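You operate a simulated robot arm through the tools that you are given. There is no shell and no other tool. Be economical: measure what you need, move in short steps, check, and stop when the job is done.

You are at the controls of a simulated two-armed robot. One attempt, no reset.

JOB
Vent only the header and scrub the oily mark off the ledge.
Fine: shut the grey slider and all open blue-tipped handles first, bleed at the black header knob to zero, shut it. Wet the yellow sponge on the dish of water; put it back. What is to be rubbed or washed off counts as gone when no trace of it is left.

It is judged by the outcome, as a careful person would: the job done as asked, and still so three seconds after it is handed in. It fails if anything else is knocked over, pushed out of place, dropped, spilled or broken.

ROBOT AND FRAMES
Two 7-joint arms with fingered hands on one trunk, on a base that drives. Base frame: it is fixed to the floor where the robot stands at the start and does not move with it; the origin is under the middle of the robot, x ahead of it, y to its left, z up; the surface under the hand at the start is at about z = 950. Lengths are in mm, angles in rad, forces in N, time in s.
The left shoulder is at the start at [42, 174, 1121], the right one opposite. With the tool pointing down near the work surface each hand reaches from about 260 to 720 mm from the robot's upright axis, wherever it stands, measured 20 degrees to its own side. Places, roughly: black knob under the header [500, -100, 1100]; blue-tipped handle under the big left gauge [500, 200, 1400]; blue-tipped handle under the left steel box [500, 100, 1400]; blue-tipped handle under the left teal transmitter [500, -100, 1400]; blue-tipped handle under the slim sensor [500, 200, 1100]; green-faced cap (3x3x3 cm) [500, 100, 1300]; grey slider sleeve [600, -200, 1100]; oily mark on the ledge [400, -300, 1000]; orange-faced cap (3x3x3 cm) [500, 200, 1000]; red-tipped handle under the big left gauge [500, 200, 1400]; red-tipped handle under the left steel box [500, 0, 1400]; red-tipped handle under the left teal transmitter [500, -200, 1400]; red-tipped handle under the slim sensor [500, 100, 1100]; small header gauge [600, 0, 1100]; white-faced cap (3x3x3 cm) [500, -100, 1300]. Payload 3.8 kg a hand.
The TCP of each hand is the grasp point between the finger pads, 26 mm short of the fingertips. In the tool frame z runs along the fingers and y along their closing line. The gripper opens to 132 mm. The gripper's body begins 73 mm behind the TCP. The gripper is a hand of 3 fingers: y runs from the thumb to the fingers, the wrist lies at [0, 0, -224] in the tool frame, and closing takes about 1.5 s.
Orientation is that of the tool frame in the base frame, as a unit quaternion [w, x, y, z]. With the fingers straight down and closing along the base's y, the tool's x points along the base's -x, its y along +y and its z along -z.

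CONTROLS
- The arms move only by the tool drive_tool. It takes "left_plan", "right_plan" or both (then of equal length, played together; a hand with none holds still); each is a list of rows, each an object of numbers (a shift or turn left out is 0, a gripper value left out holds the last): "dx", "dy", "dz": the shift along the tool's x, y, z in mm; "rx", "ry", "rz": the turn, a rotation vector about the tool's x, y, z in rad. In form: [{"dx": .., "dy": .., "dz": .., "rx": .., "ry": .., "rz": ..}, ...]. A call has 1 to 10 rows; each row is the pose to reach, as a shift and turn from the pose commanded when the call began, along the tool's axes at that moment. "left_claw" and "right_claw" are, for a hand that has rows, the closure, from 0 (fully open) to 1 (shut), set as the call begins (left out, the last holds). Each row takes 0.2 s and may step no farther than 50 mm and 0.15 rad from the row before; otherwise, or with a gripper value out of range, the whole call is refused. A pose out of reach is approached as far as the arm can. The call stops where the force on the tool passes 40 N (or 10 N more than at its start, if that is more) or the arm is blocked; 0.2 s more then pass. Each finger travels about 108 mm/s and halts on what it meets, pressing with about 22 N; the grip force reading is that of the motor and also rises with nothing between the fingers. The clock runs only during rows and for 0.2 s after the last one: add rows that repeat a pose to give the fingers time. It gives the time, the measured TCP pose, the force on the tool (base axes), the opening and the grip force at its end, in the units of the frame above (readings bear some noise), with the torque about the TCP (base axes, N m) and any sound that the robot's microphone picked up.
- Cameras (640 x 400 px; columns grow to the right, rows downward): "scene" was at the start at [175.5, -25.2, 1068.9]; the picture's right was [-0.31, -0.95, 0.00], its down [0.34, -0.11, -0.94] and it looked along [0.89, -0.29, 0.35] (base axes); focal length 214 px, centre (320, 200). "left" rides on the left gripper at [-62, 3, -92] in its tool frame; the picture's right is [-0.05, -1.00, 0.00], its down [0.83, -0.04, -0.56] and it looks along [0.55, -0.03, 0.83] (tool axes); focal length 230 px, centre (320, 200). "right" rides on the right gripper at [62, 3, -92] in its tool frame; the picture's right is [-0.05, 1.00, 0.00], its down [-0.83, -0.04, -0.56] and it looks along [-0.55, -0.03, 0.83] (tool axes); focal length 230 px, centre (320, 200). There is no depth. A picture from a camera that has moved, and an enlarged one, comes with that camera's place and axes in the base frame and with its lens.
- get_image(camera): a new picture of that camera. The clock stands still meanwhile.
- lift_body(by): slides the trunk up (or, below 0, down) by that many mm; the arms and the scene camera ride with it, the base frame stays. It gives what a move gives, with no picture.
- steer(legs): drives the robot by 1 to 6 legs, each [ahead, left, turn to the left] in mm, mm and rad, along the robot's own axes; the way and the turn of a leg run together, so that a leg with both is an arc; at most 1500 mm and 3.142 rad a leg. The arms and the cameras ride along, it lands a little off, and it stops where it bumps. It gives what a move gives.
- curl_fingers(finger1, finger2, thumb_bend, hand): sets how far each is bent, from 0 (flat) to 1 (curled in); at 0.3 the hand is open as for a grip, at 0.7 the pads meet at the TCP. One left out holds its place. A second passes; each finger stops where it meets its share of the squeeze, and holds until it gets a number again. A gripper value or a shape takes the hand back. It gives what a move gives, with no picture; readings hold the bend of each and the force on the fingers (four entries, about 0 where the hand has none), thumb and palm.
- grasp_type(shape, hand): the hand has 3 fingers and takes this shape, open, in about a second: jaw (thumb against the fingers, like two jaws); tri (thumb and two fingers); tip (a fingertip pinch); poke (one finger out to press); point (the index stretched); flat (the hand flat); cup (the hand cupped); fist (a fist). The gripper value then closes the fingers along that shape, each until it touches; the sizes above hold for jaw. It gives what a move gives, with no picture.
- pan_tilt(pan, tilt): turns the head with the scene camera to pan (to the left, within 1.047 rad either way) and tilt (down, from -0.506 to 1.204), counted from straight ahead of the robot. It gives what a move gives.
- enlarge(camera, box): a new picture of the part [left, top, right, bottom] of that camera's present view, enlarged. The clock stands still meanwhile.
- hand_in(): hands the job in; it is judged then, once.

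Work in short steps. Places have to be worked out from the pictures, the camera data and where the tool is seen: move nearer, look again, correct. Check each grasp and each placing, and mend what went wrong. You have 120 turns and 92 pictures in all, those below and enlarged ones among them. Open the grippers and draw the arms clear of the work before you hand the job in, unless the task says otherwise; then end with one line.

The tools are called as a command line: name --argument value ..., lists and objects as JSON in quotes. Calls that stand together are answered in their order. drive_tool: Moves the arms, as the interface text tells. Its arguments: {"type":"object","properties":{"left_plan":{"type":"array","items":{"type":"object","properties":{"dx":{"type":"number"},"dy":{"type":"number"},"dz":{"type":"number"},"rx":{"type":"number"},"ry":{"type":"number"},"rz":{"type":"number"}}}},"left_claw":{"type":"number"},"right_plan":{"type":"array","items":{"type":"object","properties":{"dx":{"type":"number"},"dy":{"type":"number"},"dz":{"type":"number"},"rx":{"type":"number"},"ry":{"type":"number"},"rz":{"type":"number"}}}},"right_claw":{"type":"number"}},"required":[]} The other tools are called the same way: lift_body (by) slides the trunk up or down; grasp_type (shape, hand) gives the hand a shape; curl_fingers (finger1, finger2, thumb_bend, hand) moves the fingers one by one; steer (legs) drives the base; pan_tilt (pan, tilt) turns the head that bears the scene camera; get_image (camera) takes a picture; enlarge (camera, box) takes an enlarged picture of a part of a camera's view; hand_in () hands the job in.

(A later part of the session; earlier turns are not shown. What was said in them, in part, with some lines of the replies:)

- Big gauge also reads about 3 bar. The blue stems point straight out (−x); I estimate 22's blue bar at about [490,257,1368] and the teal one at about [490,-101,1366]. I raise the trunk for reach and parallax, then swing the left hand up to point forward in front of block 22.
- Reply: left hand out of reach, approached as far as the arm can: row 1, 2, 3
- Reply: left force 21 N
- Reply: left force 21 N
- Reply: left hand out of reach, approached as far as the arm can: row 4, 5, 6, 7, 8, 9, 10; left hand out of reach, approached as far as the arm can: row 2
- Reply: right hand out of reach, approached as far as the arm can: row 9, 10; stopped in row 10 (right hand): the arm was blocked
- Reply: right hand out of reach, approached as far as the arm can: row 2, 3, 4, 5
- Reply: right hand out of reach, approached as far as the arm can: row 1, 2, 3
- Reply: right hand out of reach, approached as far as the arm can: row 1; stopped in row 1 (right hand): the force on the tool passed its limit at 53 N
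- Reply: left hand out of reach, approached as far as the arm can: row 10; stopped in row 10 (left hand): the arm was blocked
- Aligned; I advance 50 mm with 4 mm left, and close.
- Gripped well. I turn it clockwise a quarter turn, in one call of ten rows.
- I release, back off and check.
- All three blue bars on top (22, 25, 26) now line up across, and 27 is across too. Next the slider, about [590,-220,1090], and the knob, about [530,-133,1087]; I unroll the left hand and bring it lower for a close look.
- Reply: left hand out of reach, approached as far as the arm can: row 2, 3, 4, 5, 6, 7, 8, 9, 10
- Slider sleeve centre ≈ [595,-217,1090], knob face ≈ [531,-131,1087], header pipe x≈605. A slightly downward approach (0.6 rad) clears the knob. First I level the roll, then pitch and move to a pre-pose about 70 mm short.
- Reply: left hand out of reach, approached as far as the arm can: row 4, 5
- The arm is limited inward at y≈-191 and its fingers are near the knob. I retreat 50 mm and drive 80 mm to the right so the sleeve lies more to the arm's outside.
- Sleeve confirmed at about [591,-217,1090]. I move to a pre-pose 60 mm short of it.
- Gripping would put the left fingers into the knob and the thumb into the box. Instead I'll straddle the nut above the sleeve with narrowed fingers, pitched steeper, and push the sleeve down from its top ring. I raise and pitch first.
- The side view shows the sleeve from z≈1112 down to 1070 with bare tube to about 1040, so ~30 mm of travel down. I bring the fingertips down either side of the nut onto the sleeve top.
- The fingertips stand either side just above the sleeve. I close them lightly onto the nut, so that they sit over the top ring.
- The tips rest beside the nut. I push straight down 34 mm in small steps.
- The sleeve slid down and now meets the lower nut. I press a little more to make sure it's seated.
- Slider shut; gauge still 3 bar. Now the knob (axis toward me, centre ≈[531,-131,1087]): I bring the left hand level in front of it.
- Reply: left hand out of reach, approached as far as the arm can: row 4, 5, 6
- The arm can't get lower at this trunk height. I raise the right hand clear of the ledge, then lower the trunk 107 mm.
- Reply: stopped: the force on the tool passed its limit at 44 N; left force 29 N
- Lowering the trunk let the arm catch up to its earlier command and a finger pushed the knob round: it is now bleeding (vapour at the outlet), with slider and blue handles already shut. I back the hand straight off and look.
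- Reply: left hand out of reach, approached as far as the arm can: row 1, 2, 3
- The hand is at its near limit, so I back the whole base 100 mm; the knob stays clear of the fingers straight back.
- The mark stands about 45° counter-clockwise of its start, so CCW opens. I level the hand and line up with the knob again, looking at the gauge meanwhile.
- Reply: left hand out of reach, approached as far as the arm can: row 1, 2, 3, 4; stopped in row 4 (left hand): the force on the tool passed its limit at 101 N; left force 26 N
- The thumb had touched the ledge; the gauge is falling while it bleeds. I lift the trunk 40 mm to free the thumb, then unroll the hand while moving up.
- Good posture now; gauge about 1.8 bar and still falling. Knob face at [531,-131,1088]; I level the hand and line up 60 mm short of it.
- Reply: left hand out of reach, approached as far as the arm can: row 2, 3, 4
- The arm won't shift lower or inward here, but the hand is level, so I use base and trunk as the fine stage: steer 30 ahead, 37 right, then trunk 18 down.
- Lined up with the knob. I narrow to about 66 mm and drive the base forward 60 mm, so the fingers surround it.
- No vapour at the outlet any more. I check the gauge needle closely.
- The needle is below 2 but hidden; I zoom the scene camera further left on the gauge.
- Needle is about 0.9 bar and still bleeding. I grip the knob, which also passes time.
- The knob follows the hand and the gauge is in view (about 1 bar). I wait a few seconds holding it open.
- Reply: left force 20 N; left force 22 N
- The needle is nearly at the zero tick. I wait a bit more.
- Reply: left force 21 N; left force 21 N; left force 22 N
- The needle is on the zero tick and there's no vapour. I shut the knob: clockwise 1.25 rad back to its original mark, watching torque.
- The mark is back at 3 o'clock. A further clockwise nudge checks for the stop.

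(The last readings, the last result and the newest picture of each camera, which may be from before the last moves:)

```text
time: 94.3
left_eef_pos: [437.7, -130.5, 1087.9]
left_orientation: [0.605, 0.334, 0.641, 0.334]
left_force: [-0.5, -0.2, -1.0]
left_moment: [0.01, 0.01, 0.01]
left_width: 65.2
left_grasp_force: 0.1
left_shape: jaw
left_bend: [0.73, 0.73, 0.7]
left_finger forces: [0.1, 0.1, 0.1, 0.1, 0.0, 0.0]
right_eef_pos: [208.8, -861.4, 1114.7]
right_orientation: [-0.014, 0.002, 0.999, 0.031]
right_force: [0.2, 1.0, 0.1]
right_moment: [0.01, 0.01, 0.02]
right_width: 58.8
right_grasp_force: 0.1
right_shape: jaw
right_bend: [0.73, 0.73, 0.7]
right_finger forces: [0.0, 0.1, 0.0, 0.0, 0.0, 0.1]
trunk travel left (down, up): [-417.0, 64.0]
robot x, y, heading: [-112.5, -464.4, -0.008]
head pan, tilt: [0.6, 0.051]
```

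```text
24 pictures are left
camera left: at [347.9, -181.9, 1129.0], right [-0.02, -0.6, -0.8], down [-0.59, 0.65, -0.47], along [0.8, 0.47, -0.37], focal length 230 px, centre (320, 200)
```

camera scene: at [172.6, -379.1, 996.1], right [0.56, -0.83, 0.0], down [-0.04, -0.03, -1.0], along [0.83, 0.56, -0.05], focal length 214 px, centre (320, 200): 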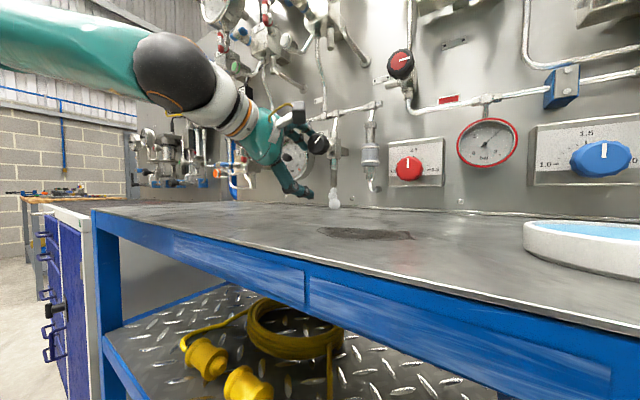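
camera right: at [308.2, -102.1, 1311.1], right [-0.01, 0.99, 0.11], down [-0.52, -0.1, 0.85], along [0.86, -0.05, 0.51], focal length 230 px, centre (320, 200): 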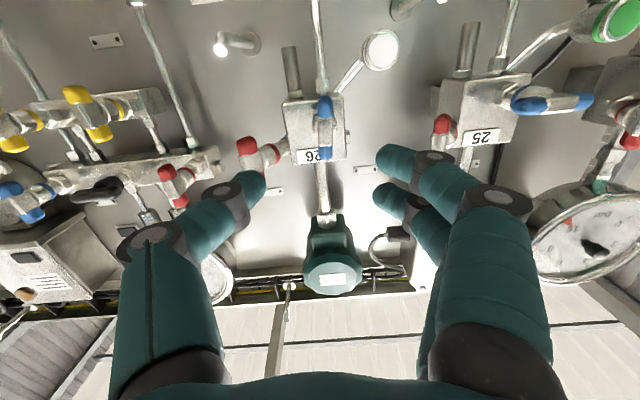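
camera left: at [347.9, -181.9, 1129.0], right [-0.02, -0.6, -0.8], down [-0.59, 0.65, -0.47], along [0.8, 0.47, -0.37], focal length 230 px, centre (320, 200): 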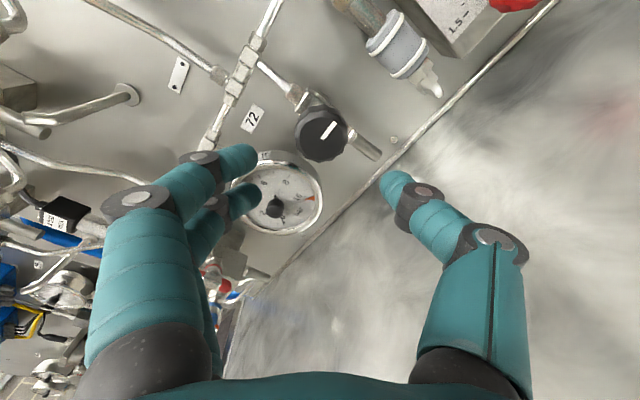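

A firm stop (0.7 N·m): the knob is shut and the gauge is at zero. Now the left arm folds away (unroll, then point down, drawn back).

drive_tool --left_plan '[{"rz": -0.14}, {"rz": -0.28}, {"rz": -0.42}, {"rz": -0.56}, {"rz": -0.7}, {"rz": -0.84}, {"rz": -0.97}]'

drive_tool --left_plan '[{"dz": -15, "dx": -5, "ry": 0.15}, {"dz": -33, "dx": -10, "ry": 0.3}, {"dz": -51, "dx": -15, "ry": 0.45}, {"dz": -69, "dx": -20, "ry": 0.6}, {"dz": -87, "dx": -20, "ry": 0.75}, {"dz": -105, "dx": -20, "ry": 0.9}, {"dz": -123, "dx": -20, "ry": 1.05}, {"dz": -141, "dx": -20, "ry": 1.2}, {"dz": -159, "dx": -20, "ry": 1.35}, {"dz": -175, "dx": -20, "ry": 1.5}]'

steer --legs '[[0, 315, 0], [112, 0, 0]]'

get_image --camera "right"

```text
time: 95.9
left_eef_pos: [438.5, -130.3, 1087.2]
left_orientation: [0.692, -0.005, 0.722, 0.014]
left_force: [0.8, 0.1, 1.1]
left_moment: [-0.02, 0.02, -0.02]
left_width: 65.6
left_grasp_force: 0.0
left_shape: jaw
left_bend: [0.73, 0.73, 0.7]
left_finger forces: [0.0, 0.2, 0.0, 0.0, 0.1, 0.0]
right_eef_pos: [210.5, -861.6, 1114.0]
right_orientation: [-0.015, 0.003, 0.999, 0.03]
right_force: [-0.6, -0.2, -0.1]
right_moment: [-0.02, 0.02, -0.01]
right_width: 58.9
right_grasp_force: 0.2
right_shape: jaw
right_bend: [0.73, 0.73, 0.7]
right_finger forces: [0.0, 0.0, 0.0, 0.1, 0.1, 0.1]
trunk travel left (down, up): [-417.0, 64.0]
robot x, y, heading: [-112.5, -465.6, -0.005]
head pan, tilt: [0.6, 0.051]
```

```text
time: 98.1
left_eef_pos: [264.0, -135.7, 1116.0]
left_orientation: [0.012, -0.012, 1.0, 0.007]
left_force: [-0.5, 0.2, 0.4]
left_moment: [-0.01, -0.01, 0.0]
left_width: 65.2
left_grasp_force: 0.1
left_shape: jaw
left_bend: [0.73, 0.73, 0.7]
left_finger forces: [0.0, 0.1, 0.0, 0.0, 0.0, 0.0]
right_eef_pos: [208.8, -862.1, 1113.5]
right_orientation: [-0.014, 0.003, 0.999, 0.031]
right_force: [-0.2, 0.3, -0.1]
right_moment: [-0.01, 0.01, 0.03]
right_width: 58.9
right_grasp_force: 0.0
right_shape: jaw
right_bend: [0.73, 0.73, 0.7]
right_finger forces: [0.1, 0.0, 0.1, 0.0, 0.1, 0.0]
trunk travel left (down, up): [-417.0, 64.0]
robot x, y, heading: [-110.8, -465.8, -0.005]
head pan, tilt: [0.6, 0.051]
```

```text
time: 102.3
left_eef_pos: [376.9, 182.3, 1115.0]
left_orientation: [0.013, -0.012, 1.0, 0.008]
left_force: [0.1, 0.5, 1.4]
left_moment: [-0.01, 0.01, 0.01]
left_width: 65.4
left_grasp_force: 0.0
left_shape: jaw
left_bend: [0.73, 0.73, 0.7]
left_finger forces: [0.0, 0.0, 0.1, 0.0, 0.0, 0.1]
right_eef_pos: [321.3, -543.2, 1116.4]
right_orientation: [-0.015, 0.003, 0.999, 0.03]
right_force: [0.4, -0.8, 0.1]
right_moment: [0.01, 0.02, 0.03]
right_width: 59.0
right_grasp_force: 0.0
right_shape: jaw
right_bend: [0.73, 0.73, 0.7]
right_finger forces: [0.0, 0.0, 0.0, 0.0, 0.1, 0.0]
trunk travel left (down, up): [-417.0, 64.0]
robot x, y, heading: [0.4, -147.4, 0.002]
head pan, tilt: [0.6, 0.051]
```

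```text
23 pictures are left
camera right: at [263.6, -547.4, 1209.3], right [0.06, 1.0, 0.06], down [0.85, -0.08, 0.53], along [0.53, 0.02, -0.85], focal length 230 px, centre (320, 200)
```

right: 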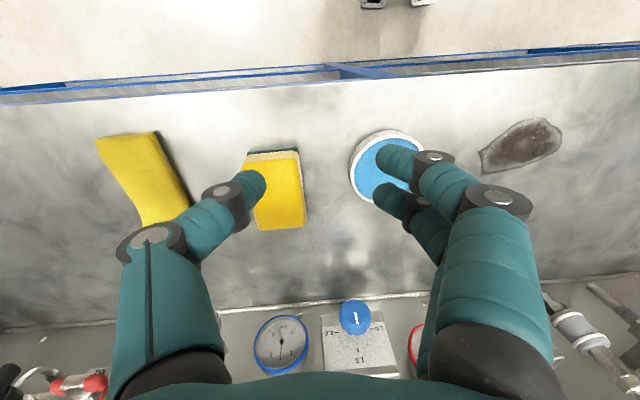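

The sponge lies flat (yellow up, green underneath), about 60×95 mm at [383,-591], with the dish at about [385,-460] and the mark near [360,-281]; the folded yellow cloth to the far side is not the sponge. I square up the right hand over the sponge at z≈1050.

drive_tool --right_plan '[{"dx": -22, "dy": -17, "rx": 0.03, "ry": -0.015, "rz": -0.05}, {"dx": -44, "dy": -34, "dz": 10, "rx": 0.06, "ry": -0.03, "rz": -0.1}, {"dx": -64, "dy": -51, "dz": 35, "rx": 0.06, "ry": -0.03, "rz": -0.1}, {"dx": -64, "dy": -51, "dz": 61, "rx": 0.06, "ry": -0.03, "rz": -0.1}]' --right_claw 0.15

get_image --camera "right"

```text
time: 103.3
left_eef_pos: [375.4, 182.2, 1115.7]
left_orientation: [0.013, -0.012, 1.0, 0.008]
left_force: [-0.1, 0.8, 0.2]
left_moment: [0.04, 0.01, 0.01]
left_width: 65.4
left_grasp_force: 0.2
left_shape: jaw
left_bend: [0.73, 0.73, 0.7]
left_finger forces: [0.1, 0.1, 0.0, 0.0, 0.1, 0.1]
right_eef_pos: [384.6, -591.4, 1048.3]
right_orientation: [0.002, -0.047, 0.999, 0.001]
right_force: [0.7, 0.2, 0.1]
right_moment: [0.03, 0.03, -0.01]
right_width: 112.0
right_grasp_force: 0.1
right_shape: jaw
right_bend: [0.54, 0.54, 0.5]
right_finger forces: [0.1, 0.0, 0.0, 0.1, 0.1, 0.0]
trunk travel left (down, up): [-417.0, 64.0]
robot x, y, heading: [1.5, -144.5, -0.004]
head pan, tilt: [0.6, 0.051]
```

```text
22 pictures are left
camera right: at [322.3, -596.2, 1141.0], right [-0.04, 1.0, 0.0], down [0.83, 0.03, 0.56], along [0.56, 0.03, -0.83], focal length 230 px, centre (320, 200)
```

right: 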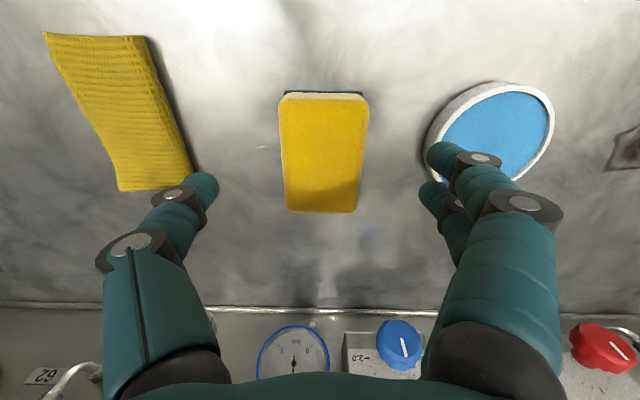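

Well aligned; sponge centre at about [395,-590]. I narrow to 90 mm, shift 10 mm forward and lower to z≈988.

drive_tool --right_plan '[{"dx": -10, "dz": 0}, {"dx": -10, "dz": 0}, {"dx": -10, "dz": 20}, {"dx": -10, "dz": 40}, {"dx": -10, "dz": 60}]' --right_claw 0.32

drive_tool --right_plan '[{"dz": 0}, {"dz": 0}, {"dz": 0}, {"dz": 0}, {"dz": 0}]' --right_claw 0.8

get_image --camera "right"

```text
time: 104.5
left_eef_pos: [376.4, 182.0, 1115.3]
left_orientation: [0.014, -0.012, 1.0, 0.008]
left_force: [0.4, -0.3, 1.0]
left_moment: [0.01, 0.02, 0.03]
left_width: 65.3
left_grasp_force: 0.0
left_shape: jaw
left_bend: [0.73, 0.73, 0.7]
left_finger forces: [0.0, 0.0, 0.1, 0.1, 0.0, 0.1]
right_eef_pos: [393.3, -589.8, 988.8]
right_orientation: [0.002, -0.047, 0.999, 0.001]
right_force: [0.6, 0.0, -0.2]
right_moment: [0.01, -0.01, 0.03]
right_width: 90.0
right_grasp_force: 0.1
right_shape: jaw
right_bend: [0.68, 0.68, 0.65]
right_finger forces: [0.0, 0.0, 0.0, 0.0, 0.0, 0.0]
trunk travel left (down, up): [-417.0, 64.0]
robot x, y, heading: [-1.9, -144.7, -0.007]
head pan, tilt: [0.6, 0.051]
```

```text
time: 105.7
left_eef_pos: [377.4, 183.2, 1116.4]
left_orientation: [0.014, -0.012, 1.0, 0.008]
left_force: [-0.1, -0.8, -0.1]
left_moment: [0.02, -0.04, 0.03]
left_width: 65.6
left_grasp_force: 0.0
left_shape: jaw
left_bend: [0.73, 0.73, 0.7]
left_finger forces: [0.1, 0.0, 0.0, 0.0, 0.0, 0.0]
right_eef_pos: [393.6, -590.2, 990.4]
right_orientation: [0.001, -0.048, 0.999, 0.001]
right_force: [0.0, -0.1, 0.4]
right_moment: [0.01, 0.01, 0.02]
right_width: 54.2
right_grasp_force: 21.9
right_shape: jaw
right_bend: [0.73, 0.73, 0.7]
right_finger forces: [9.9, 10.2, 0.1, 0.0, 19.8, 0.0]
trunk travel left (down, up): [-417.0, 64.0]
robot x, y, heading: [0.5, -145.8, -0.009]
head pan, tilt: [0.6, 0.051]
```

```text
21 pictures are left
camera right: at [331.9, -594.3, 1081.4], right [-0.04, 1.0, 0.0], down [0.83, 0.03, 0.56], along [0.56, 0.03, -0.83], focal length 230 px, centre (320, 200)
```

right: 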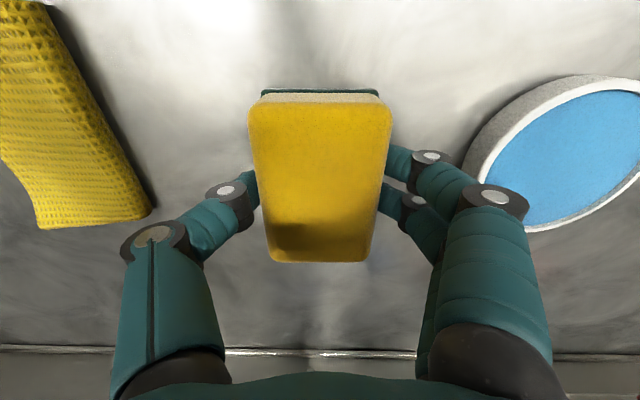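

Gripped at TCP [394,-590,990] (its home). I lift it, carry it over the dish (centre about [378,-457]), and tilt it so that the near end points down.

drive_tool --right_plan '[{"dz": -30}, {"dz": -65}, {"dz": -65, "dy": 44, "dx": -5}, {"dz": -65, "dy": 88, "dx": -10}, {"dz": -65, "dy": 132, "dx": -15}, {"dz": -65, "dy": 132, "dx": -18, "ry": -0.12}, {"dz": -65, "dy": 132, "dx": -18, "ry": -0.24}, {"dz": -65, "dy": 132, "dx": -18, "ry": -0.35}]'

pan_tilt --pan -0.75 --tilt 0.25

get_image --camera "scene"

get_image --camera "right"

```text
time: 107.5
left_eef_pos: [376.4, 182.8, 1116.3]
left_orientation: [0.014, -0.012, 1.0, 0.007]
left_force: [0.5, 0.2, 0.9]
left_moment: [0.01, 0.0, 0.04]
left_width: 65.5
left_grasp_force: 0.0
left_shape: jaw
left_bend: [0.73, 0.73, 0.7]
left_finger forces: [0.0, 0.1, 0.1, 0.1, 0.0, 0.0]
right_eef_pos: [399.0, -456.7, 1054.9]
right_orientation: [0.176, -0.045, 0.983, 0.009]
right_force: [0.0, -0.1, -0.1]
right_moment: [-0.02, 0.01, 0.0]
right_width: 53.9
right_grasp_force: 22.3
right_shape: jaw
right_bend: [0.73, 0.73, 0.7]
right_finger forces: [9.7, 10.1, 0.0, 0.0, 19.7, 0.1]
trunk travel left (down, up): [-417.0, 64.0]
robot x, y, heading: [-0.1, -148.4, -0.005]
head pan, tilt: [0.6, 0.051]
```

```text
time: 109.0
left_eef_pos: [377.3, 183.6, 1115.3]
left_orientation: [0.014, -0.012, 1.0, 0.008]
left_force: [-0.5, 0.0, -0.1]
left_moment: [0.01, -0.01, -0.01]
left_width: 65.5
left_grasp_force: 0.0
left_shape: jaw
left_bend: [0.73, 0.73, 0.7]
left_finger forces: [0.0, 0.1, 0.0, 0.0, 0.1, 0.0]
right_eef_pos: [399.5, -457.5, 1055.7]
right_orientation: [0.175, -0.045, 0.983, 0.009]
right_force: [-0.3, -0.4, 0.3]
right_moment: [0.05, 0.03, 0.0]
right_width: 54.0
right_grasp_force: 21.9
right_shape: jaw
right_bend: [0.73, 0.73, 0.7]
right_finger forces: [9.8, 10.2, 0.0, 0.1, 19.8, 0.0]
trunk travel left (down, up): [-417.0, 64.0]
robot x, y, heading: [1.7, -150.7, -0.005]
head pan, tilt: [-0.75, 0.25]
```

```text
20 pictures are left
camera scene: at [172.2, -213.1, 1005.5], right [-0.68, -0.73, 0.0], down [-0.18, 0.17, -0.97], along [0.71, -0.66, -0.25], focal length 214 px, centre (320, 200)
```

scene: 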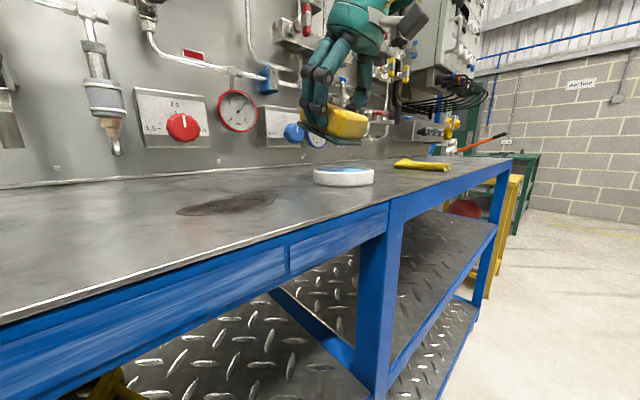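

```text
19 pictures are left
camera right: at [310.0, -464.3, 1120.2], right [-0.04, 1.0, 0.02], down [0.59, 0.01, 0.81], along [0.81, 0.05, -0.59], focal length 230 px, centre (320, 200)
```

right: 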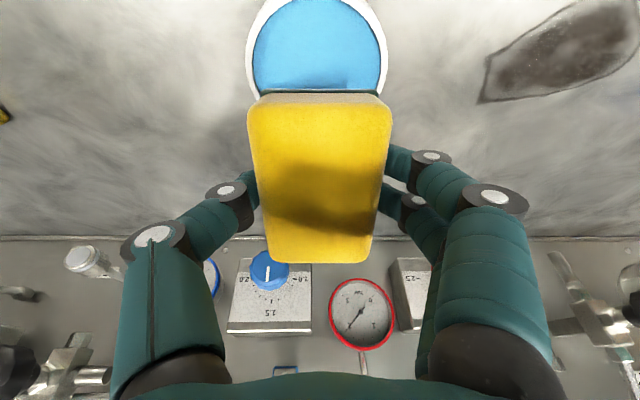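

The near end hangs over the dish centre. I lower 40 mm straight down to dip it.

drive_tool --right_plan '[{"dz": 9.4, "dx": 3.4, "dy": -3}, {"dz": 18.8, "dx": 6.8, "dy": -3}, {"dz": 28, "dx": 10.2, "dy": -3}, {"dz": 33, "dx": 12, "dy": -3}, {"dz": 37.6, "dx": 13.7, "dy": -3}]'

enlarge --camera "scene" --box '[260, 90, 440, 210]'

```text
time: 110.2
left_eef_pos: [377.0, 182.6, 1115.6]
left_orientation: [0.014, -0.012, 1.0, 0.008]
left_force: [-0.2, -0.4, -0.3]
left_moment: [0.02, -0.01, 0.01]
left_width: 65.3
left_grasp_force: 0.0
left_shape: jaw
left_bend: [0.73, 0.73, 0.7]
left_finger forces: [0.0, 0.0, 0.1, 0.0, 0.0, 0.1]
right_eef_pos: [400.4, -460.5, 1015.7]
right_orientation: [0.177, -0.046, 0.983, 0.01]
right_force: [2.4, -0.1, 3.3]
right_moment: [-0.13, 0.04, 0.05]
right_width: 53.7
right_grasp_force: 22.0
right_shape: jaw
right_bend: [0.74, 0.73, 0.7]
right_finger forces: [11.1, 10.3, 0.0, 0.1, 21.1, 0.0]
trunk travel left (down, up): [-417.0, 64.0]
robot x, y, heading: [5.1, -147.5, -0.003]
head pan, tilt: [-0.75, 0.25]
```

```text
3.33 times, centred on (350, 150) of scene
camera zoom: at [172.2, -212.9, 1005.6], right [-0.69, -0.73, 0.0], down [-0.18, 0.17, -0.97], along [0.71, -0.66, -0.25], focal length 715 px, centre (220, 367)
```

zoom: 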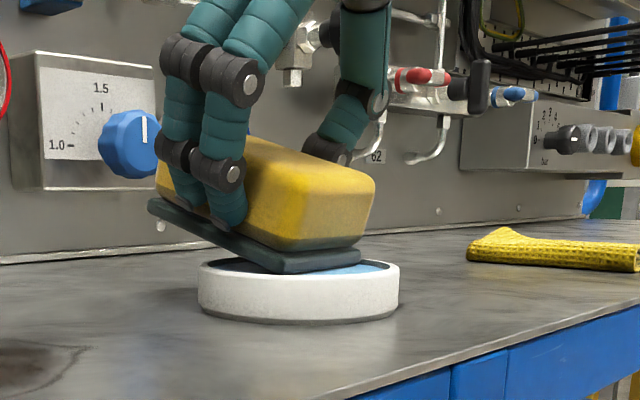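

The low end is in the water with ~3 N contact. I hold it a moment, then lift and inspect the underside.

drive_tool --right_plan '[{"dz": 1.5, "dx": 0.5}, {"dz": 1.5, "dx": 0.5}, {"dz": 1.5, "dx": 0.5}, {"dz": 1.5, "dx": 0.5}, {"dz": 0}, {"dz": -15, "dx": -5}, {"dz": -33, "dx": -12}]'

enlarge --camera "scene" --box '[260, 90, 440, 210]'

```text
time: 111.8
left_eef_pos: [376.6, 182.7, 1114.8]
left_orientation: [0.013, -0.013, 1.0, 0.007]
left_force: [0.6, 0.1, 0.4]
left_moment: [-0.01, 0.0, -0.05]
left_width: 65.3
left_grasp_force: 0.0
left_shape: jaw
left_bend: [0.73, 0.73, 0.7]
left_finger forces: [0.0, 0.0, 0.0, 0.1, 0.0, 0.1]
right_eef_pos: [400.2, -459.4, 1050.1]
right_orientation: [0.175, -0.046, 0.984, 0.009]
right_force: [-0.6, 0.0, -0.8]
right_moment: [0.03, 0.01, 0.0]
right_width: 54.0
right_grasp_force: 22.1
right_shape: jaw
right_bend: [0.73, 0.73, 0.7]
right_finger forces: [11.2, 10.1, 0.0, 0.1, 21.3, 0.0]
trunk travel left (down, up): [-417.0, 64.0]
robot x, y, heading: [2.6, -149.8, -0.005]
head pan, tilt: [-0.75, 0.25]
```

```text
3.33 times, centred on (350, 150) of scene
camera zoom: at [172.0, -213.0, 1005.5], right [-0.69, -0.73, 0.0], down [-0.18, 0.17, -0.97], along [0.71, -0.66, -0.25], focal length 715 px, centre (220, 367)
```

zoom: 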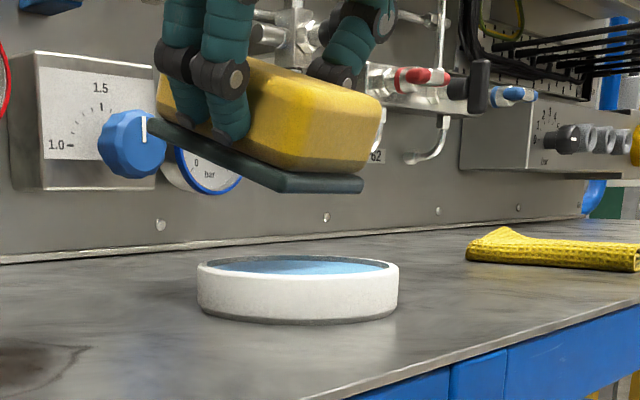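

The sponge has darkened evenly: it's wet, and the dish hasn't moved. I level it and carry it over the mark (centre about [373,-290]).

drive_tool --right_plan '[{"ry": 0.12, "dz": -5}, {"ry": 0.24, "dz": -5}, {"ry": 0.35, "dz": -5}]'

drive_tool --right_plan '[{"dy": 45, "dx": 3}, {"dy": 90, "dx": 6}, {"dy": 135, "dx": 9}, {"dy": 172, "dx": 11}]'

get_image --camera "right"

```text
time: 112.6
left_eef_pos: [377.1, 182.6, 1115.6]
left_orientation: [0.014, -0.012, 1.0, 0.008]
left_force: [1.1, -0.5, 0.0]
left_moment: [0.01, 0.01, 0.01]
left_width: 65.4
left_grasp_force: 0.1
left_shape: jaw
left_bend: [0.73, 0.73, 0.7]
left_finger forces: [0.0, 0.1, 0.0, 0.0, 0.1, 0.0]
right_eef_pos: [398.5, -459.9, 1053.4]
right_orientation: [-0.001, -0.047, 0.999, 0.002]
right_force: [0.5, 0.9, 0.0]
right_moment: [0.0, 0.03, 0.01]
right_width: 54.1
right_grasp_force: 22.3
right_shape: jaw
right_bend: [0.74, 0.73, 0.7]
right_finger forces: [10.9, 10.0, 0.0, 0.1, 20.9, 0.0]
trunk travel left (down, up): [-417.0, 64.0]
robot x, y, heading: [4.1, -148.2, -0.003]
head pan, tilt: [-0.75, 0.25]
```

```text
time: 113.6
left_eef_pos: [377.1, 182.4, 1115.7]
left_orientation: [0.012, -0.013, 1.0, 0.008]
left_force: [-0.5, 0.0, -0.1]
left_moment: [-0.02, 0.01, -0.03]
left_width: 65.5
left_grasp_force: 0.0
left_shape: jaw
left_bend: [0.73, 0.73, 0.7]
left_finger forces: [0.0, 0.0, 0.0, 0.1, 0.0, 0.0]
right_eef_pos: [371.0, -291.2, 1053.5]
right_orientation: [0.0, -0.045, 0.999, 0.002]
right_force: [0.6, -0.4, -0.4]
right_moment: [-0.02, -0.02, 0.01]
right_width: 53.8
right_grasp_force: 22.4
right_shape: jaw
right_bend: [0.74, 0.73, 0.7]
right_finger forces: [10.8, 10.1, 0.0, 0.0, 20.9, 0.0]
trunk travel left (down, up): [-417.0, 64.0]
robot x, y, heading: [3.6, -146.0, -0.006]
head pan, tilt: [-0.75, 0.25]
```

```text
16 pictures are left
camera right: at [310.0, -294.6, 1145.8], right [-0.04, 1.0, 0.0], down [0.83, 0.03, 0.56], along [0.56, 0.02, -0.83], focal length 230 px, centre (320, 200)
```

right: 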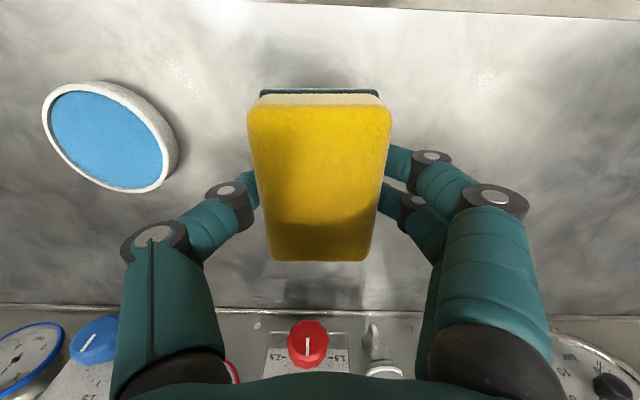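

The mark lies fully under the sponge. I lower it to contact and begin with a light press.

drive_tool --right_plan '[{"dz": 25}, {"dz": 50}, {"dz": 60}, {"dz": 64}, {"dz": 66}]'

```text
time: 114.8
left_eef_pos: [377.4, 182.8, 1115.3]
left_orientation: [0.014, -0.012, 1.0, 0.007]
left_force: [-0.9, 0.1, 0.4]
left_moment: [0.0, 0.01, -0.02]
left_width: 65.5
left_grasp_force: 0.0
left_shape: jaw
left_bend: [0.73, 0.73, 0.7]
left_finger forces: [0.0, 0.1, 0.0, 0.0, 0.0, 0.0]
right_eef_pos: [370.7, -289.5, 987.8]
right_orientation: [0.002, -0.048, 0.999, 0.002]
right_force: [0.2, 0.3, 1.2]
right_moment: [0.03, 0.0, 0.01]
right_width: 53.8
right_grasp_force: 22.3
right_shape: jaw
right_bend: [0.74, 0.73, 0.7]
right_finger forces: [10.5, 10.7, 0.0, 0.0, 21.3, 0.1]
trunk travel left (down, up): [-417.0, 64.0]
robot x, y, heading: [5.1, -146.2, -0.005]
head pan, tilt: [-0.75, 0.25]
```

Barely touching (1 N). I press 2.5 mm further and scrub along y in ±45 mm strokes.

drive_tool --right_plan '[{"dz": 2.5}, {"dz": 2.5, "dy": 25}, {"dz": 2.5, "dy": 50}, {"dz": 2.5, "dy": 10}, {"dz": 2.5, "dy": -25}, {"dz": 2.5, "dy": -50}, {"dz": 2.5, "dy": -10}, {"dz": 2.5, "dy": 30}, {"dz": 2.5, "dy": 50}, {"dz": 2.5, "dy": 10}]'

drive_tool --right_plan '[{"dy": -35, "dx": 6}, {"dy": -60, "dx": 12}, {"dy": -20, "dx": 12}, {"dy": 20, "dx": 12}, {"dy": 40, "dx": 0}, {"dy": 40, "dx": -12}, {"dy": 0, "dx": -12}, {"dy": -40, "dx": -12}, {"dy": -60, "dx": -10}, {"dy": -20}]'

drive_tool --right_plan '[{"dz": -20}, {"dz": -50}, {"dz": -50, "dy": -45}, {"dz": -50, "dy": -90}, {"dz": -50, "dy": -120}]'

get_image --camera "right"

```text
time: 117.0
left_eef_pos: [377.1, 181.1, 1116.5]
left_orientation: [0.014, -0.012, 1.0, 0.008]
left_force: [0.0, -0.1, -0.1]
left_moment: [0.01, -0.02, 0.03]
left_width: 65.4
left_grasp_force: 0.1
left_shape: jaw
left_bend: [0.73, 0.73, 0.7]
left_finger forces: [0.0, 0.0, 0.0, 0.0, 0.0, 0.0]
right_eef_pos: [371.9, -286.8, 988.4]
right_orientation: [0.002, -0.046, 0.999, 0.003]
right_force: [0.5, 0.5, 3.8]
right_moment: [-0.05, -0.03, 0.02]
right_width: 54.4
right_grasp_force: 22.4
right_shape: jaw
right_bend: [0.74, 0.74, 0.7]
right_finger forces: [10.9, 11.3, 0.0, 0.0, 22.2, 0.0]
right hand out of reach, approached as far as the arm can: row 2, 3, 4, 8, 9, 10
trunk travel left (down, up): [-417.0, 64.0]
robot x, y, heading: [4.3, -150.4, -0.004]
head pan, tilt: [-0.75, 0.25]
```

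```text
time: 119.2
left_eef_pos: [378.0, 185.0, 1115.7]
left_orientation: [0.014, -0.012, 1.0, 0.007]
left_force: [-0.2, -0.4, 0.3]
left_moment: [-0.02, 0.02, 0.02]
left_width: 65.4
left_grasp_force: 0.1
left_shape: jaw
left_bend: [0.73, 0.73, 0.7]
left_finger forces: [0.0, 0.1, 0.0, 0.0, 0.0, 0.0]
right_eef_pos: [374.7, -303.8, 987.9]
right_orientation: [0.002, -0.046, 0.999, 0.001]
right_force: [-0.1, -0.6, 5.1]
right_moment: [0.03, -0.04, 0.0]
right_width: 54.2
right_grasp_force: 22.2
right_shape: jaw
right_bend: [0.74, 0.74, 0.7]
right_finger forces: [10.1, 10.9, 0.1, 0.0, 21.8, 0.0]
right hand out of reach, approached as far as the arm can: row 4, 5, 6, 7
trunk travel left (down, up): [-417.0, 64.0]
robot x, y, heading: [2.2, -146.2, -0.006]
head pan, tilt: [-0.75, 0.25]
```

```text
time: 120.4
left_eef_pos: [376.4, 183.0, 1116.4]
left_orientation: [0.014, -0.012, 1.0, 0.008]
left_force: [0.3, 0.4, -1.4]
left_moment: [0.04, 0.0, 0.01]
left_width: 65.4
left_grasp_force: 0.2
left_shape: jaw
left_bend: [0.73, 0.73, 0.7]
left_finger forces: [0.0, 0.0, 0.1, 0.0, 0.0, 0.0]
right_eef_pos: [386.3, -424.8, 1037.6]
right_orientation: [0.001, -0.047, 0.999, 0.002]
right_force: [-0.7, 0.6, -0.7]
right_moment: [0.01, -0.01, 0.0]
right_width: 54.5
right_grasp_force: 22.1
right_shape: jaw
right_bend: [0.74, 0.74, 0.7]
right_finger forces: [10.4, 10.9, 0.1, 0.0, 21.2, 0.0]
trunk travel left (down, up): [-417.0, 64.0]
robot x, y, heading: [1.5, -144.3, -0.005]
head pan, tilt: [-0.75, 0.25]
```

```text
15 pictures are left
camera right: at [324.1, -429.5, 1129.6], right [-0.04, 1.0, 0.0], down [0.83, 0.03, 0.56], along [0.56, 0.03, -0.83], focal length 230 px, centre (320, 200)
```

right: 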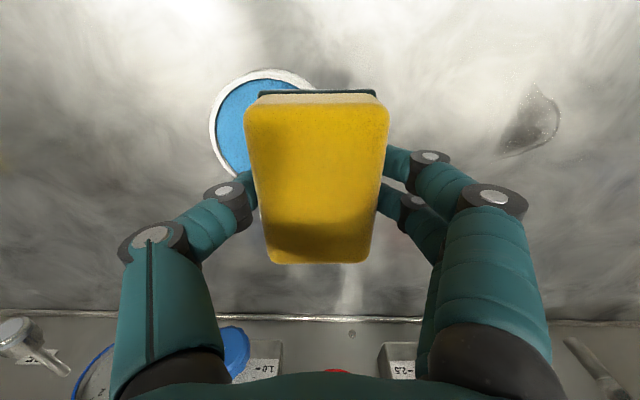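

The left half is gone; a remnant stays around [369,-263] because the arm ran out of reach inward. I drive the base 90 mm left and scrub there.

steer --legs '[[0, 95, 0]]'

```text
time: 121.9
left_eef_pos: [376.7, 277.4, 1115.4]
left_orientation: [0.013, -0.011, 1.0, 0.008]
left_force: [0.1, -0.1, -0.4]
left_moment: [0.0, 0.04, 0.02]
left_width: 65.4
left_grasp_force: 0.1
left_shape: jaw
left_bend: [0.73, 0.73, 0.7]
left_finger forces: [0.1, 0.1, 0.1, 0.0, 0.0, 0.0]
right_eef_pos: [385.0, -330.4, 1038.2]
right_orientation: [0.001, -0.046, 0.999, 0.002]
right_force: [0.6, 0.9, 0.0]
right_moment: [0.04, -0.02, -0.02]
right_width: 54.7
right_grasp_force: 21.9
right_shape: jaw
right_bend: [0.74, 0.74, 0.7]
right_finger forces: [10.4, 10.9, 0.1, 0.1, 21.3, 0.0]
trunk travel left (down, up): [-417.0, 64.0]
robot x, y, heading: [0.9, -54.0, -0.006]
head pan, tilt: [-0.75, 0.25]
```

I move over the remnant, press a bit firmer (z≈985) and scrub.

drive_tool --right_plan '[{"dy": 40, "dx": 5}, {"dy": 67, "dx": 10}, {"dy": 67, "dx": 10, "dz": 30}, {"dy": 67, "dx": 10, "dz": 49}, {"dy": 67, "dx": 10, "dz": 52.5}]'

drive_tool --right_plan '[{"dy": 25}, {"dy": 45, "dx": 6}, {"dy": 10, "dx": 10}, {"dy": -30, "dx": 10}, {"dy": -50}, {"dy": -10, "dx": -6}, {"dy": 30, "dx": -12}, {"dy": 45, "dx": -8}, {"dy": 5}, {"dy": -40}]'

drive_tool --right_plan '[{"dy": 40}, {"dy": 80, "dx": 6}, {"dy": 60, "dx": 12}, {"dy": 20, "dx": 12}, {"dy": 0, "dx": -12}, {"dy": 40, "dx": -12}, {"dy": 80, "dx": -6}, {"dy": 40}, {"dy": 0}, {"dy": 0, "dz": -20}]'

drive_tool --right_plan '[{"dz": -35}, {"dz": -35, "dy": -45}, {"dz": -35, "dy": -90}]'

get_image --camera "right"

```text
time: 123.1
left_eef_pos: [377.6, 277.8, 1117.0]
left_orientation: [0.014, -0.011, 1.0, 0.009]
left_force: [0.6, 0.7, -0.1]
left_moment: [0.01, -0.01, 0.0]
left_width: 65.5
left_grasp_force: 0.1
left_shape: jaw
left_bend: [0.73, 0.73, 0.7]
left_finger forces: [0.0, 0.0, 0.1, 0.1, 0.0, 0.0]
right_eef_pos: [369.5, -263.6, 986.5]
right_orientation: [0.004, -0.046, 0.999, 0.002]
right_force: [-1.1, -2.8, 17.5]
right_moment: [-0.1, 0.06, -0.01]
right_width: 54.6
right_grasp_force: 22.4
right_shape: jaw
right_bend: [0.74, 0.74, 0.7]
right_finger forces: [10.5, 11.0, 0.0, 0.0, 24.2, 0.1]
trunk travel left (down, up): [-417.0, 64.0]
robot x, y, heading: [-0.5, -54.9, -0.006]
head pan, tilt: [-0.75, 0.25]
```

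```text
time: 125.3
left_eef_pos: [376.1, 276.6, 1115.4]
left_orientation: [0.014, -0.012, 1.0, 0.009]
left_force: [-1.4, 1.3, -0.5]
left_moment: [-0.04, 0.0, -0.01]
left_width: 65.7
left_grasp_force: 0.0
left_shape: jaw
left_bend: [0.73, 0.73, 0.7]
left_finger forces: [0.0, 0.1, 0.1, 0.0, 0.1, 0.0]
right_eef_pos: [374.1, -303.6, 985.6]
right_orientation: [0.002, -0.048, 0.999, 0.002]
right_force: [-1.3, 4.8, 11.8]
right_moment: [0.23, 0.05, -0.05]
right_width: 55.1
right_grasp_force: 22.0
right_shape: jaw
right_bend: [0.74, 0.74, 0.71]
right_finger forces: [12.4, 13.0, 0.0, 0.0, 20.9, 0.0]
trunk travel left (down, up): [-417.0, 64.0]
robot x, y, heading: [1.2, -52.3, -0.002]
head pan, tilt: [-0.75, 0.25]
```

```text
time: 127.5
left_eef_pos: [378.4, 277.7, 1115.2]
left_orientation: [0.014, -0.012, 1.0, 0.008]
left_force: [-0.4, -0.5, 0.3]
left_moment: [-0.03, -0.02, 0.0]
left_width: 65.2
left_grasp_force: 0.1
left_shape: jaw
left_bend: [0.73, 0.73, 0.7]
left_finger forces: [0.0, 0.0, 0.1, 0.1, 0.0, 0.1]
right_eef_pos: [371.6, -302.6, 1004.8]
right_orientation: [0.001, -0.047, 0.999, 0.001]
right_force: [-0.2, 0.7, -0.1]
right_moment: [0.03, 0.0, -0.01]
right_width: 54.7
right_grasp_force: 21.8
right_shape: jaw
right_bend: [0.74, 0.74, 0.7]
right_finger forces: [10.5, 11.1, 0.0, 0.1, 21.5, 0.0]
trunk travel left (down, up): [-417.0, 64.0]
robot x, y, heading: [-2.3, -55.0, -0.006]
head pan, tilt: [-0.75, 0.25]
```

```text
time: 128.3
left_eef_pos: [378.8, 276.8, 1116.0]
left_orientation: [0.014, -0.011, 1.0, 0.008]
left_force: [0.6, -0.1, -0.1]
left_moment: [0.0, -0.02, -0.03]
left_width: 65.7
left_grasp_force: 0.2
left_shape: jaw
left_bend: [0.73, 0.73, 0.7]
left_finger forces: [0.1, 0.0, 0.0, 0.0, 0.0, 0.1]
right_eef_pos: [381.1, -395.4, 1041.1]
right_orientation: [0.001, -0.048, 0.999, 0.002]
right_force: [0.1, -0.2, -0.3]
right_moment: [0.02, -0.02, 0.0]
right_width: 54.6
right_grasp_force: 22.1
right_shape: jaw
right_bend: [0.74, 0.74, 0.7]
right_finger forces: [10.5, 10.9, 0.0, 0.0, 21.4, 0.1]
trunk travel left (down, up): [-417.0, 64.0]
robot x, y, heading: [-1.0, -53.5, -0.008]
head pan, tilt: [-0.75, 0.25]
```

```text
14 pictures are left
camera right: at [319.6, -399.7, 1132.6], right [-0.04, 1.0, 0.0], down [0.83, 0.03, 0.56], along [0.56, 0.03, -0.83], focal length 230 px, centre (320, 200)
```

right: 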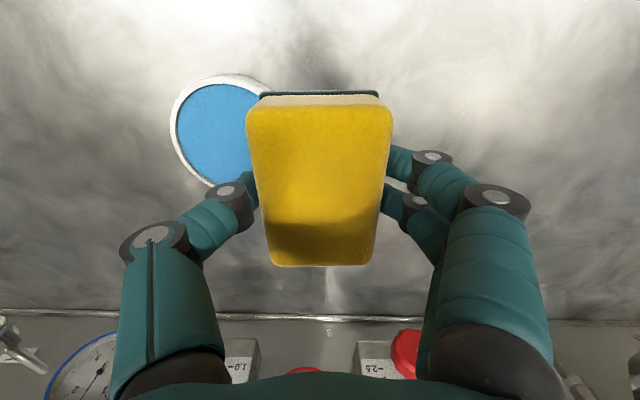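

The mark looks gone from here. I check for faint traces with enlarged views.

enlarge --camera "right" --box '[370, 40, 640, 210]'

enlarge --camera "scene" --box '[180, 150, 480, 350]'

```text
2.35 times, centred on (505, 125) of right
camera zoom: at [319.6, -399.7, 1132.6], right [-0.04, 1.0, 0.0], down [0.83, 0.03, 0.56], along [0.56, 0.03, -0.83], focal length 541 px, centre (-115, 376)
```

zoom: 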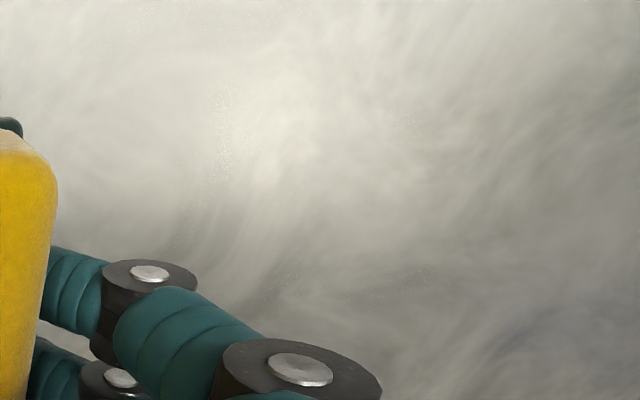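

```text
2.00 times, centred on (330, 250) of scene
camera zoom: at [172.4, -119.3, 1005.5], right [-0.69, -0.73, 0.0], down [-0.18, 0.17, -0.97], along [0.71, -0.66, -0.25], focal length 429 px, centre (300, 100)
```

zoom: 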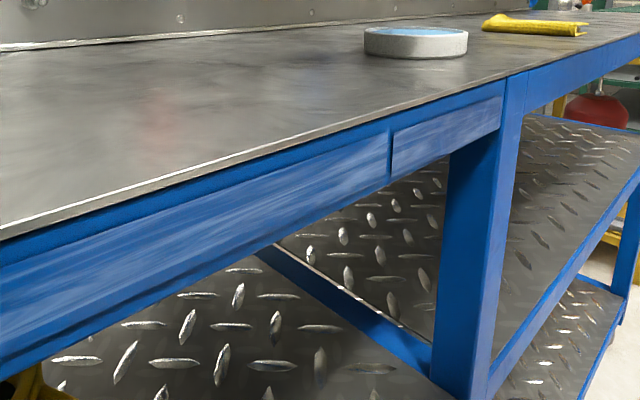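

No trace left. I drive back 95 mm right and carry the sponge to above its home.

steer --legs '[[0, -95, 0]]'

```text
time: 129.8
left_eef_pos: [376.4, 181.8, 1115.7]
left_orientation: [0.014, -0.011, 1.0, 0.007]
left_force: [0.1, -0.5, -0.1]
left_moment: [0.01, 0.0, -0.01]
left_width: 65.3
left_grasp_force: 0.0
left_shape: jaw
left_bend: [0.73, 0.73, 0.7]
left_finger forces: [0.0, 0.1, 0.0, 0.1, 0.0, 0.0]
right_eef_pos: [380.5, -488.2, 1040.3]
right_orientation: [0.002, -0.046, 0.999, 0.002]
right_force: [-0.7, 1.7, 0.2]
right_moment: [0.01, 0.02, 0.0]
right_width: 54.6
right_grasp_force: 22.0
right_shape: jaw
right_bend: [0.74, 0.74, 0.7]
right_finger forces: [10.5, 11.1, 0.0, 0.0, 21.5, 0.1]
trunk travel left (down, up): [-417.0, 64.0]
robot x, y, heading: [2.6, -145.9, -0.009]
head pan, tilt: [-0.75, 0.25]
```

Now 102 mm further right, then down to z≈989.

drive_tool --right_plan '[{"dy": -35, "dx": -1}, {"dy": -70, "dx": -2}, {"dy": -103, "dx": -3.4}, {"dy": -103, "dx": -3.4, "dz": 20}, {"dy": -103, "dx": -3.4, "dz": 40}, {"dy": -103, "dx": -3.4, "dz": 51}]'

get_image --camera "right"

```text
time: 131.2
left_eef_pos: [377.1, 183.4, 1115.8]
left_orientation: [0.014, -0.011, 1.0, 0.007]
left_force: [0.1, -0.7, -0.6]
left_moment: [-0.02, -0.01, 0.02]
left_width: 65.5
left_grasp_force: 0.0
left_shape: jaw
left_bend: [0.73, 0.73, 0.7]
left_finger forces: [0.0, 0.0, 0.1, 0.1, 0.0, 0.0]
right_eef_pos: [394.8, -591.0, 988.6]
right_orientation: [0.001, -0.046, 0.999, 0.002]
right_force: [-0.1, 0.4, -0.5]
right_moment: [0.0, 0.02, 0.0]
right_width: 54.8
right_grasp_force: 21.7
right_shape: jaw
right_bend: [0.74, 0.74, 0.7]
right_finger forces: [10.5, 11.0, 0.0, 0.0, 21.5, 0.0]
trunk travel left (down, up): [-417.0, 64.0]
robot x, y, heading: [1.3, -147.1, -0.004]
head pan, tilt: [-0.75, 0.25]
```

```text
11 pictures are left
camera right: at [332.7, -595.2, 1081.2], right [-0.04, 1.0, 0.0], down [0.83, 0.03, 0.56], along [0.56, 0.02, -0.83], focal length 230 px, centre (320, 200)
```

right: 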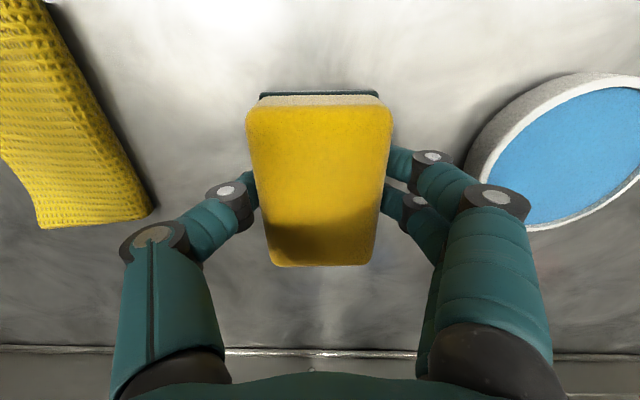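

It matches the earlier view. I set it down the last millimetre, open to 90 mm, and rise straight up.

drive_tool --right_plan '[{"dz": 1}, {"dz": 1.2}]'

drive_tool --right_plan '[{"dz": 0}, {"dz": 0}, {"dz": 0}, {"dz": 0}, {"dz": -20}, {"dz": -50}, {"dz": -90}, {"dz": -130}]' --right_claw 0.3

get_image --camera "right"

```text
time: 131.8
left_eef_pos: [376.4, 182.7, 1114.4]
left_orientation: [0.014, -0.012, 1.0, 0.009]
left_force: [-0.6, 0.5, 0.0]
left_moment: [-0.01, 0.0, 0.03]
left_width: 65.2
left_grasp_force: 0.1
left_shape: jaw
left_bend: [0.73, 0.73, 0.7]
left_finger forces: [0.1, 0.1, 0.1, 0.0, 0.0, 0.0]
right_eef_pos: [393.3, -591.4, 988.5]
right_orientation: [0.0, -0.046, 0.999, 0.0]
right_force: [-0.3, -0.1, 0.0]
right_moment: [-0.02, 0.02, 0.02]
right_width: 54.9
right_grasp_force: 21.2
right_shape: jaw
right_bend: [0.74, 0.74, 0.7]
right_finger forces: [10.5, 11.0, 0.0, 0.0, 21.5, 0.1]
trunk travel left (down, up): [-417.0, 64.0]
robot x, y, heading: [3.2, -146.8, -0.003]
head pan, tilt: [-0.75, 0.25]
```

```text
time: 133.6
left_eef_pos: [378.1, 183.0, 1116.0]
left_orientation: [0.014, -0.012, 1.0, 0.008]
left_force: [-0.2, 0.9, -0.5]
left_moment: [0.0, 0.02, 0.01]
left_width: 65.5
left_grasp_force: 0.0
left_shape: jaw
left_bend: [0.73, 0.73, 0.7]
left_finger forces: [0.0, 0.0, 0.0, 0.0, 0.0, 0.0]
right_eef_pos: [393.1, -591.4, 1118.5]
right_orientation: [0.001, -0.046, 0.999, 0.0]
right_force: [0.4, 0.6, -0.2]
right_moment: [-0.01, 0.02, -0.01]
right_width: 91.9
right_grasp_force: 0.0
right_shape: jaw
right_bend: [0.68, 0.68, 0.64]
right_finger forces: [0.1, 0.0, 0.0, 0.1, 0.1, 0.1]
trunk travel left (down, up): [-417.0, 64.0]
robot x, y, heading: [6.1, -147.3, -0.001]
head pan, tilt: [-0.75, 0.25]
```

```text
10 pictures are left
camera right: at [331.6, -594.8, 1210.2], right [-0.04, 1.0, 0.0], down [0.83, 0.03, 0.56], along [0.56, 0.03, -0.83], focal length 230 px, centre (320, 200)
```

right: 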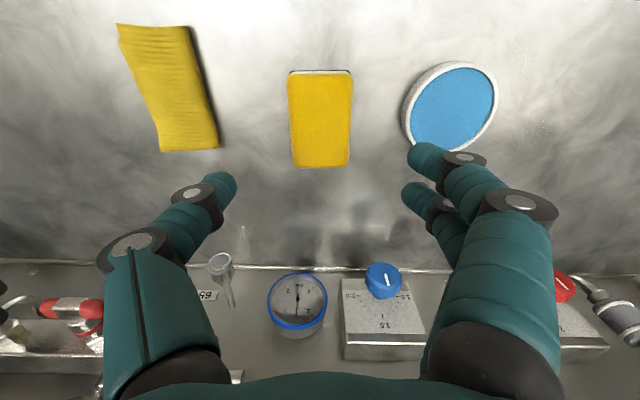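

The sponge is back in place. I open both hands, back the base away, and check the panel.

drive_tool --left_plan '[{"dz": 0}, {"dz": 0}, {"dz": 0}, {"dz": 0}]' --left_claw 0 --right_plan '[{"dz": 0}, {"dz": 0}, {"dz": 0}, {"dz": 0}]' --right_claw 0

steer --legs '[[-200, 0, 0]]'

pan_tilt --pan 0.1 --tilt -0.25

get_image --camera "scene"

```text
time: 134.6
left_eef_pos: [376.8, 183.2, 1115.3]
left_orientation: [0.013, -0.011, 1.0, 0.008]
left_force: [0.6, 0.7, 0.5]
left_moment: [0.03, 0.0, 0.01]
left_width: 131.8
left_grasp_force: 0.0
left_shape: jaw
left_bend: [0.3, 0.3, 0.3]
left_finger forces: [0.0, 0.1, 0.0, 0.1, 0.0, 0.0]
right_eef_pos: [393.6, -591.0, 1117.4]
right_orientation: [0.002, -0.046, 0.999, 0.001]
right_force: [0.2, 0.1, 0.0]
right_moment: [0.02, 0.02, 0.0]
right_width: 131.7
right_grasp_force: 0.0
right_shape: jaw
right_bend: [0.3, 0.3, 0.3]
right_finger forces: [0.0, 0.1, 0.0, 0.1, 0.0, 0.0]
trunk travel left (down, up): [-417.0, 64.0]
robot x, y, heading: [2.6, -147.9, -0.005]
head pan, tilt: [-0.75, 0.25]
```

```text
time: 136.1
left_eef_pos: [179.1, 184.9, 1115.5]
left_orientation: [0.014, -0.012, 1.0, 0.008]
left_force: [-0.2, 0.8, 0.0]
left_moment: [0.0, -0.01, -0.03]
left_width: 131.9
left_grasp_force: 0.1
left_shape: jaw
left_bend: [0.3, 0.3, 0.3]
left_finger forces: [0.0, 0.0, 0.0, 0.0, 0.1, 0.0]
right_eef_pos: [195.3, -590.3, 1117.6]
right_orientation: [0.002, -0.047, 0.999, 0.001]
right_force: [-0.1, -0.2, -0.5]
right_moment: [0.04, -0.01, 0.01]
right_width: 131.9
right_grasp_force: 0.1
right_shape: jaw
right_bend: [0.3, 0.3, 0.3]
right_finger forces: [0.0, 0.0, 0.1, 0.0, 0.0, 0.1]
trunk travel left (down, up): [-417.0, 64.0]
robot x, y, heading: [-200.3, -146.5, 0.001]
head pan, tilt: [-0.75, 0.25]
```

```text
time: 137.3
left_eef_pos: [179.6, 184.4, 1115.6]
left_orientation: [0.014, -0.013, 1.0, 0.009]
left_force: [0.2, -0.8, 0.2]
left_moment: [0.03, -0.01, 0.01]
left_width: 131.9
left_grasp_force: 0.1
left_shape: jaw
left_bend: [0.3, 0.3, 0.3]
left_finger forces: [0.0, 0.0, 0.1, 0.0, 0.1, 0.0]
right_eef_pos: [197.4, -589.8, 1118.2]
right_orientation: [0.002, -0.047, 0.999, 0.001]
right_force: [-0.6, 0.6, -1.1]
right_moment: [-0.03, -0.01, 0.01]
right_width: 132.1
right_grasp_force: 0.1
right_shape: jaw
right_bend: [0.3, 0.3, 0.3]
right_finger forces: [0.0, 0.0, 0.1, 0.0, 0.0, 0.0]
trunk travel left (down, up): [-417.0, 64.0]
robot x, y, heading: [-192.6, -145.7, -0.007]
head pan, tilt: [0.099, -0.25]
```

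```text
9 pictures are left
camera scene: at [-13.1, -140.1, 1049.9], right [0.09, -1.0, 0.0], down [0.25, 0.02, -0.97], along [0.96, 0.09, 0.25], focal length 214 px, centre (320, 200)
```

scene: 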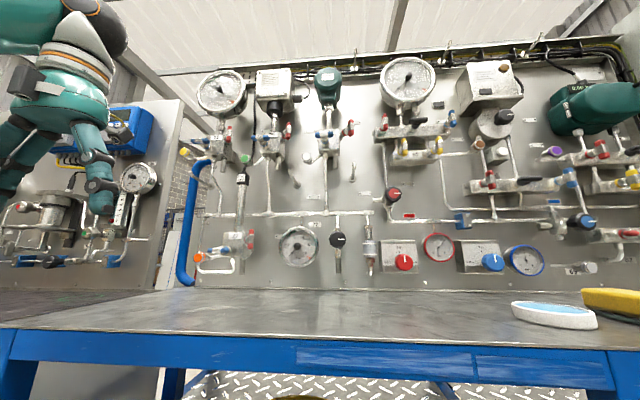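

enlarge --camera "scene" --box '[180, 60, 360, 172]'

enlarge --camera "scene" --box '[190, 200, 390, 290]'

enlarge --camera "scene" --box '[270, 280, 520, 350]'

```text
3.56 times, centred on (270, 116) of scene
camera zoom: at [-13.1, -140.1, 1049.9], right [0.09, -1.0, 0.0], down [0.25, 0.02, -0.97], along [0.96, 0.09, 0.25], focal length 763 px, centre (498, 499)
```

zoom: 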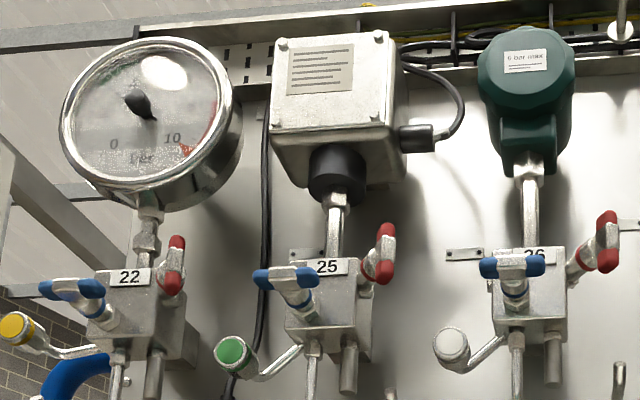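

```text
3.20 times, centred on (290, 245) of scene
camera zoom: at [-13.1, -140.1, 1049.9], right [0.09, -1.0, 0.0], down [0.25, 0.02, -0.97], along [0.96, 0.09, 0.25], focal length 686 px, centre (416, 56)
```

zoom: 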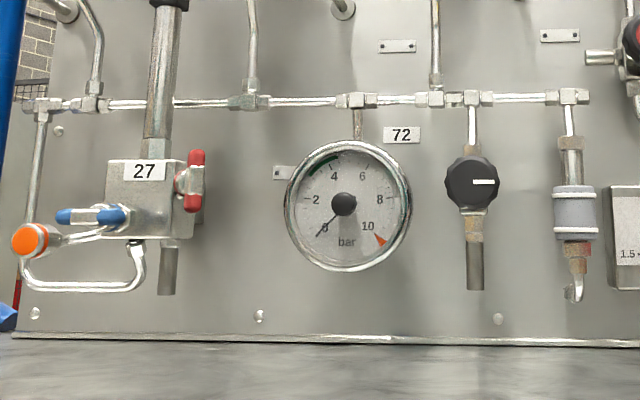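

```text
2.56 times, centred on (395, 315) of scene
camera zoom: at [-13.1, -140.1, 1049.9], right [0.09, -1.0, 0.0], down [0.25, 0.02, -0.97], along [0.96, 0.09, 0.25], focal length 549 px, centre (128, -94)
```

zoom: 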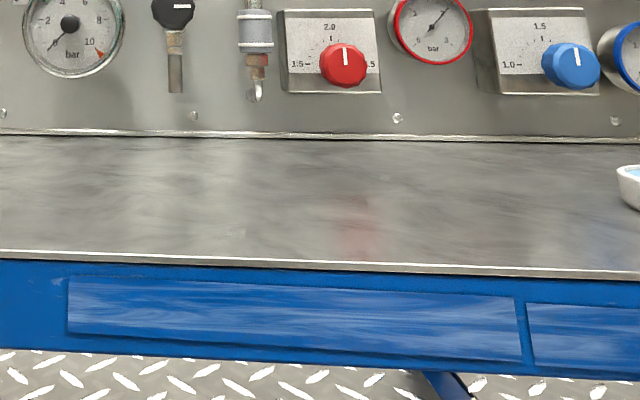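

Header gauge at zero, knob mark at its shut position, slider down, all blue bars across, reds unchanged, ledge clean, sponge back. I hand it in.

hand_in

```text
The job is handed in.
```

The header is bled to zero and its black knob is shut; before that I shut the grey slider and both open blue-tipped handles (22 and the left teal transmitter). The mark is scrubbed off the ledge, and the wetted sponge is back in its place. The bleed began by accident, after those were shut, when a finger pushed the knob round as I lowered the trunk. I also bumped the ledge with the left thumb, and later pictures showed no damage.
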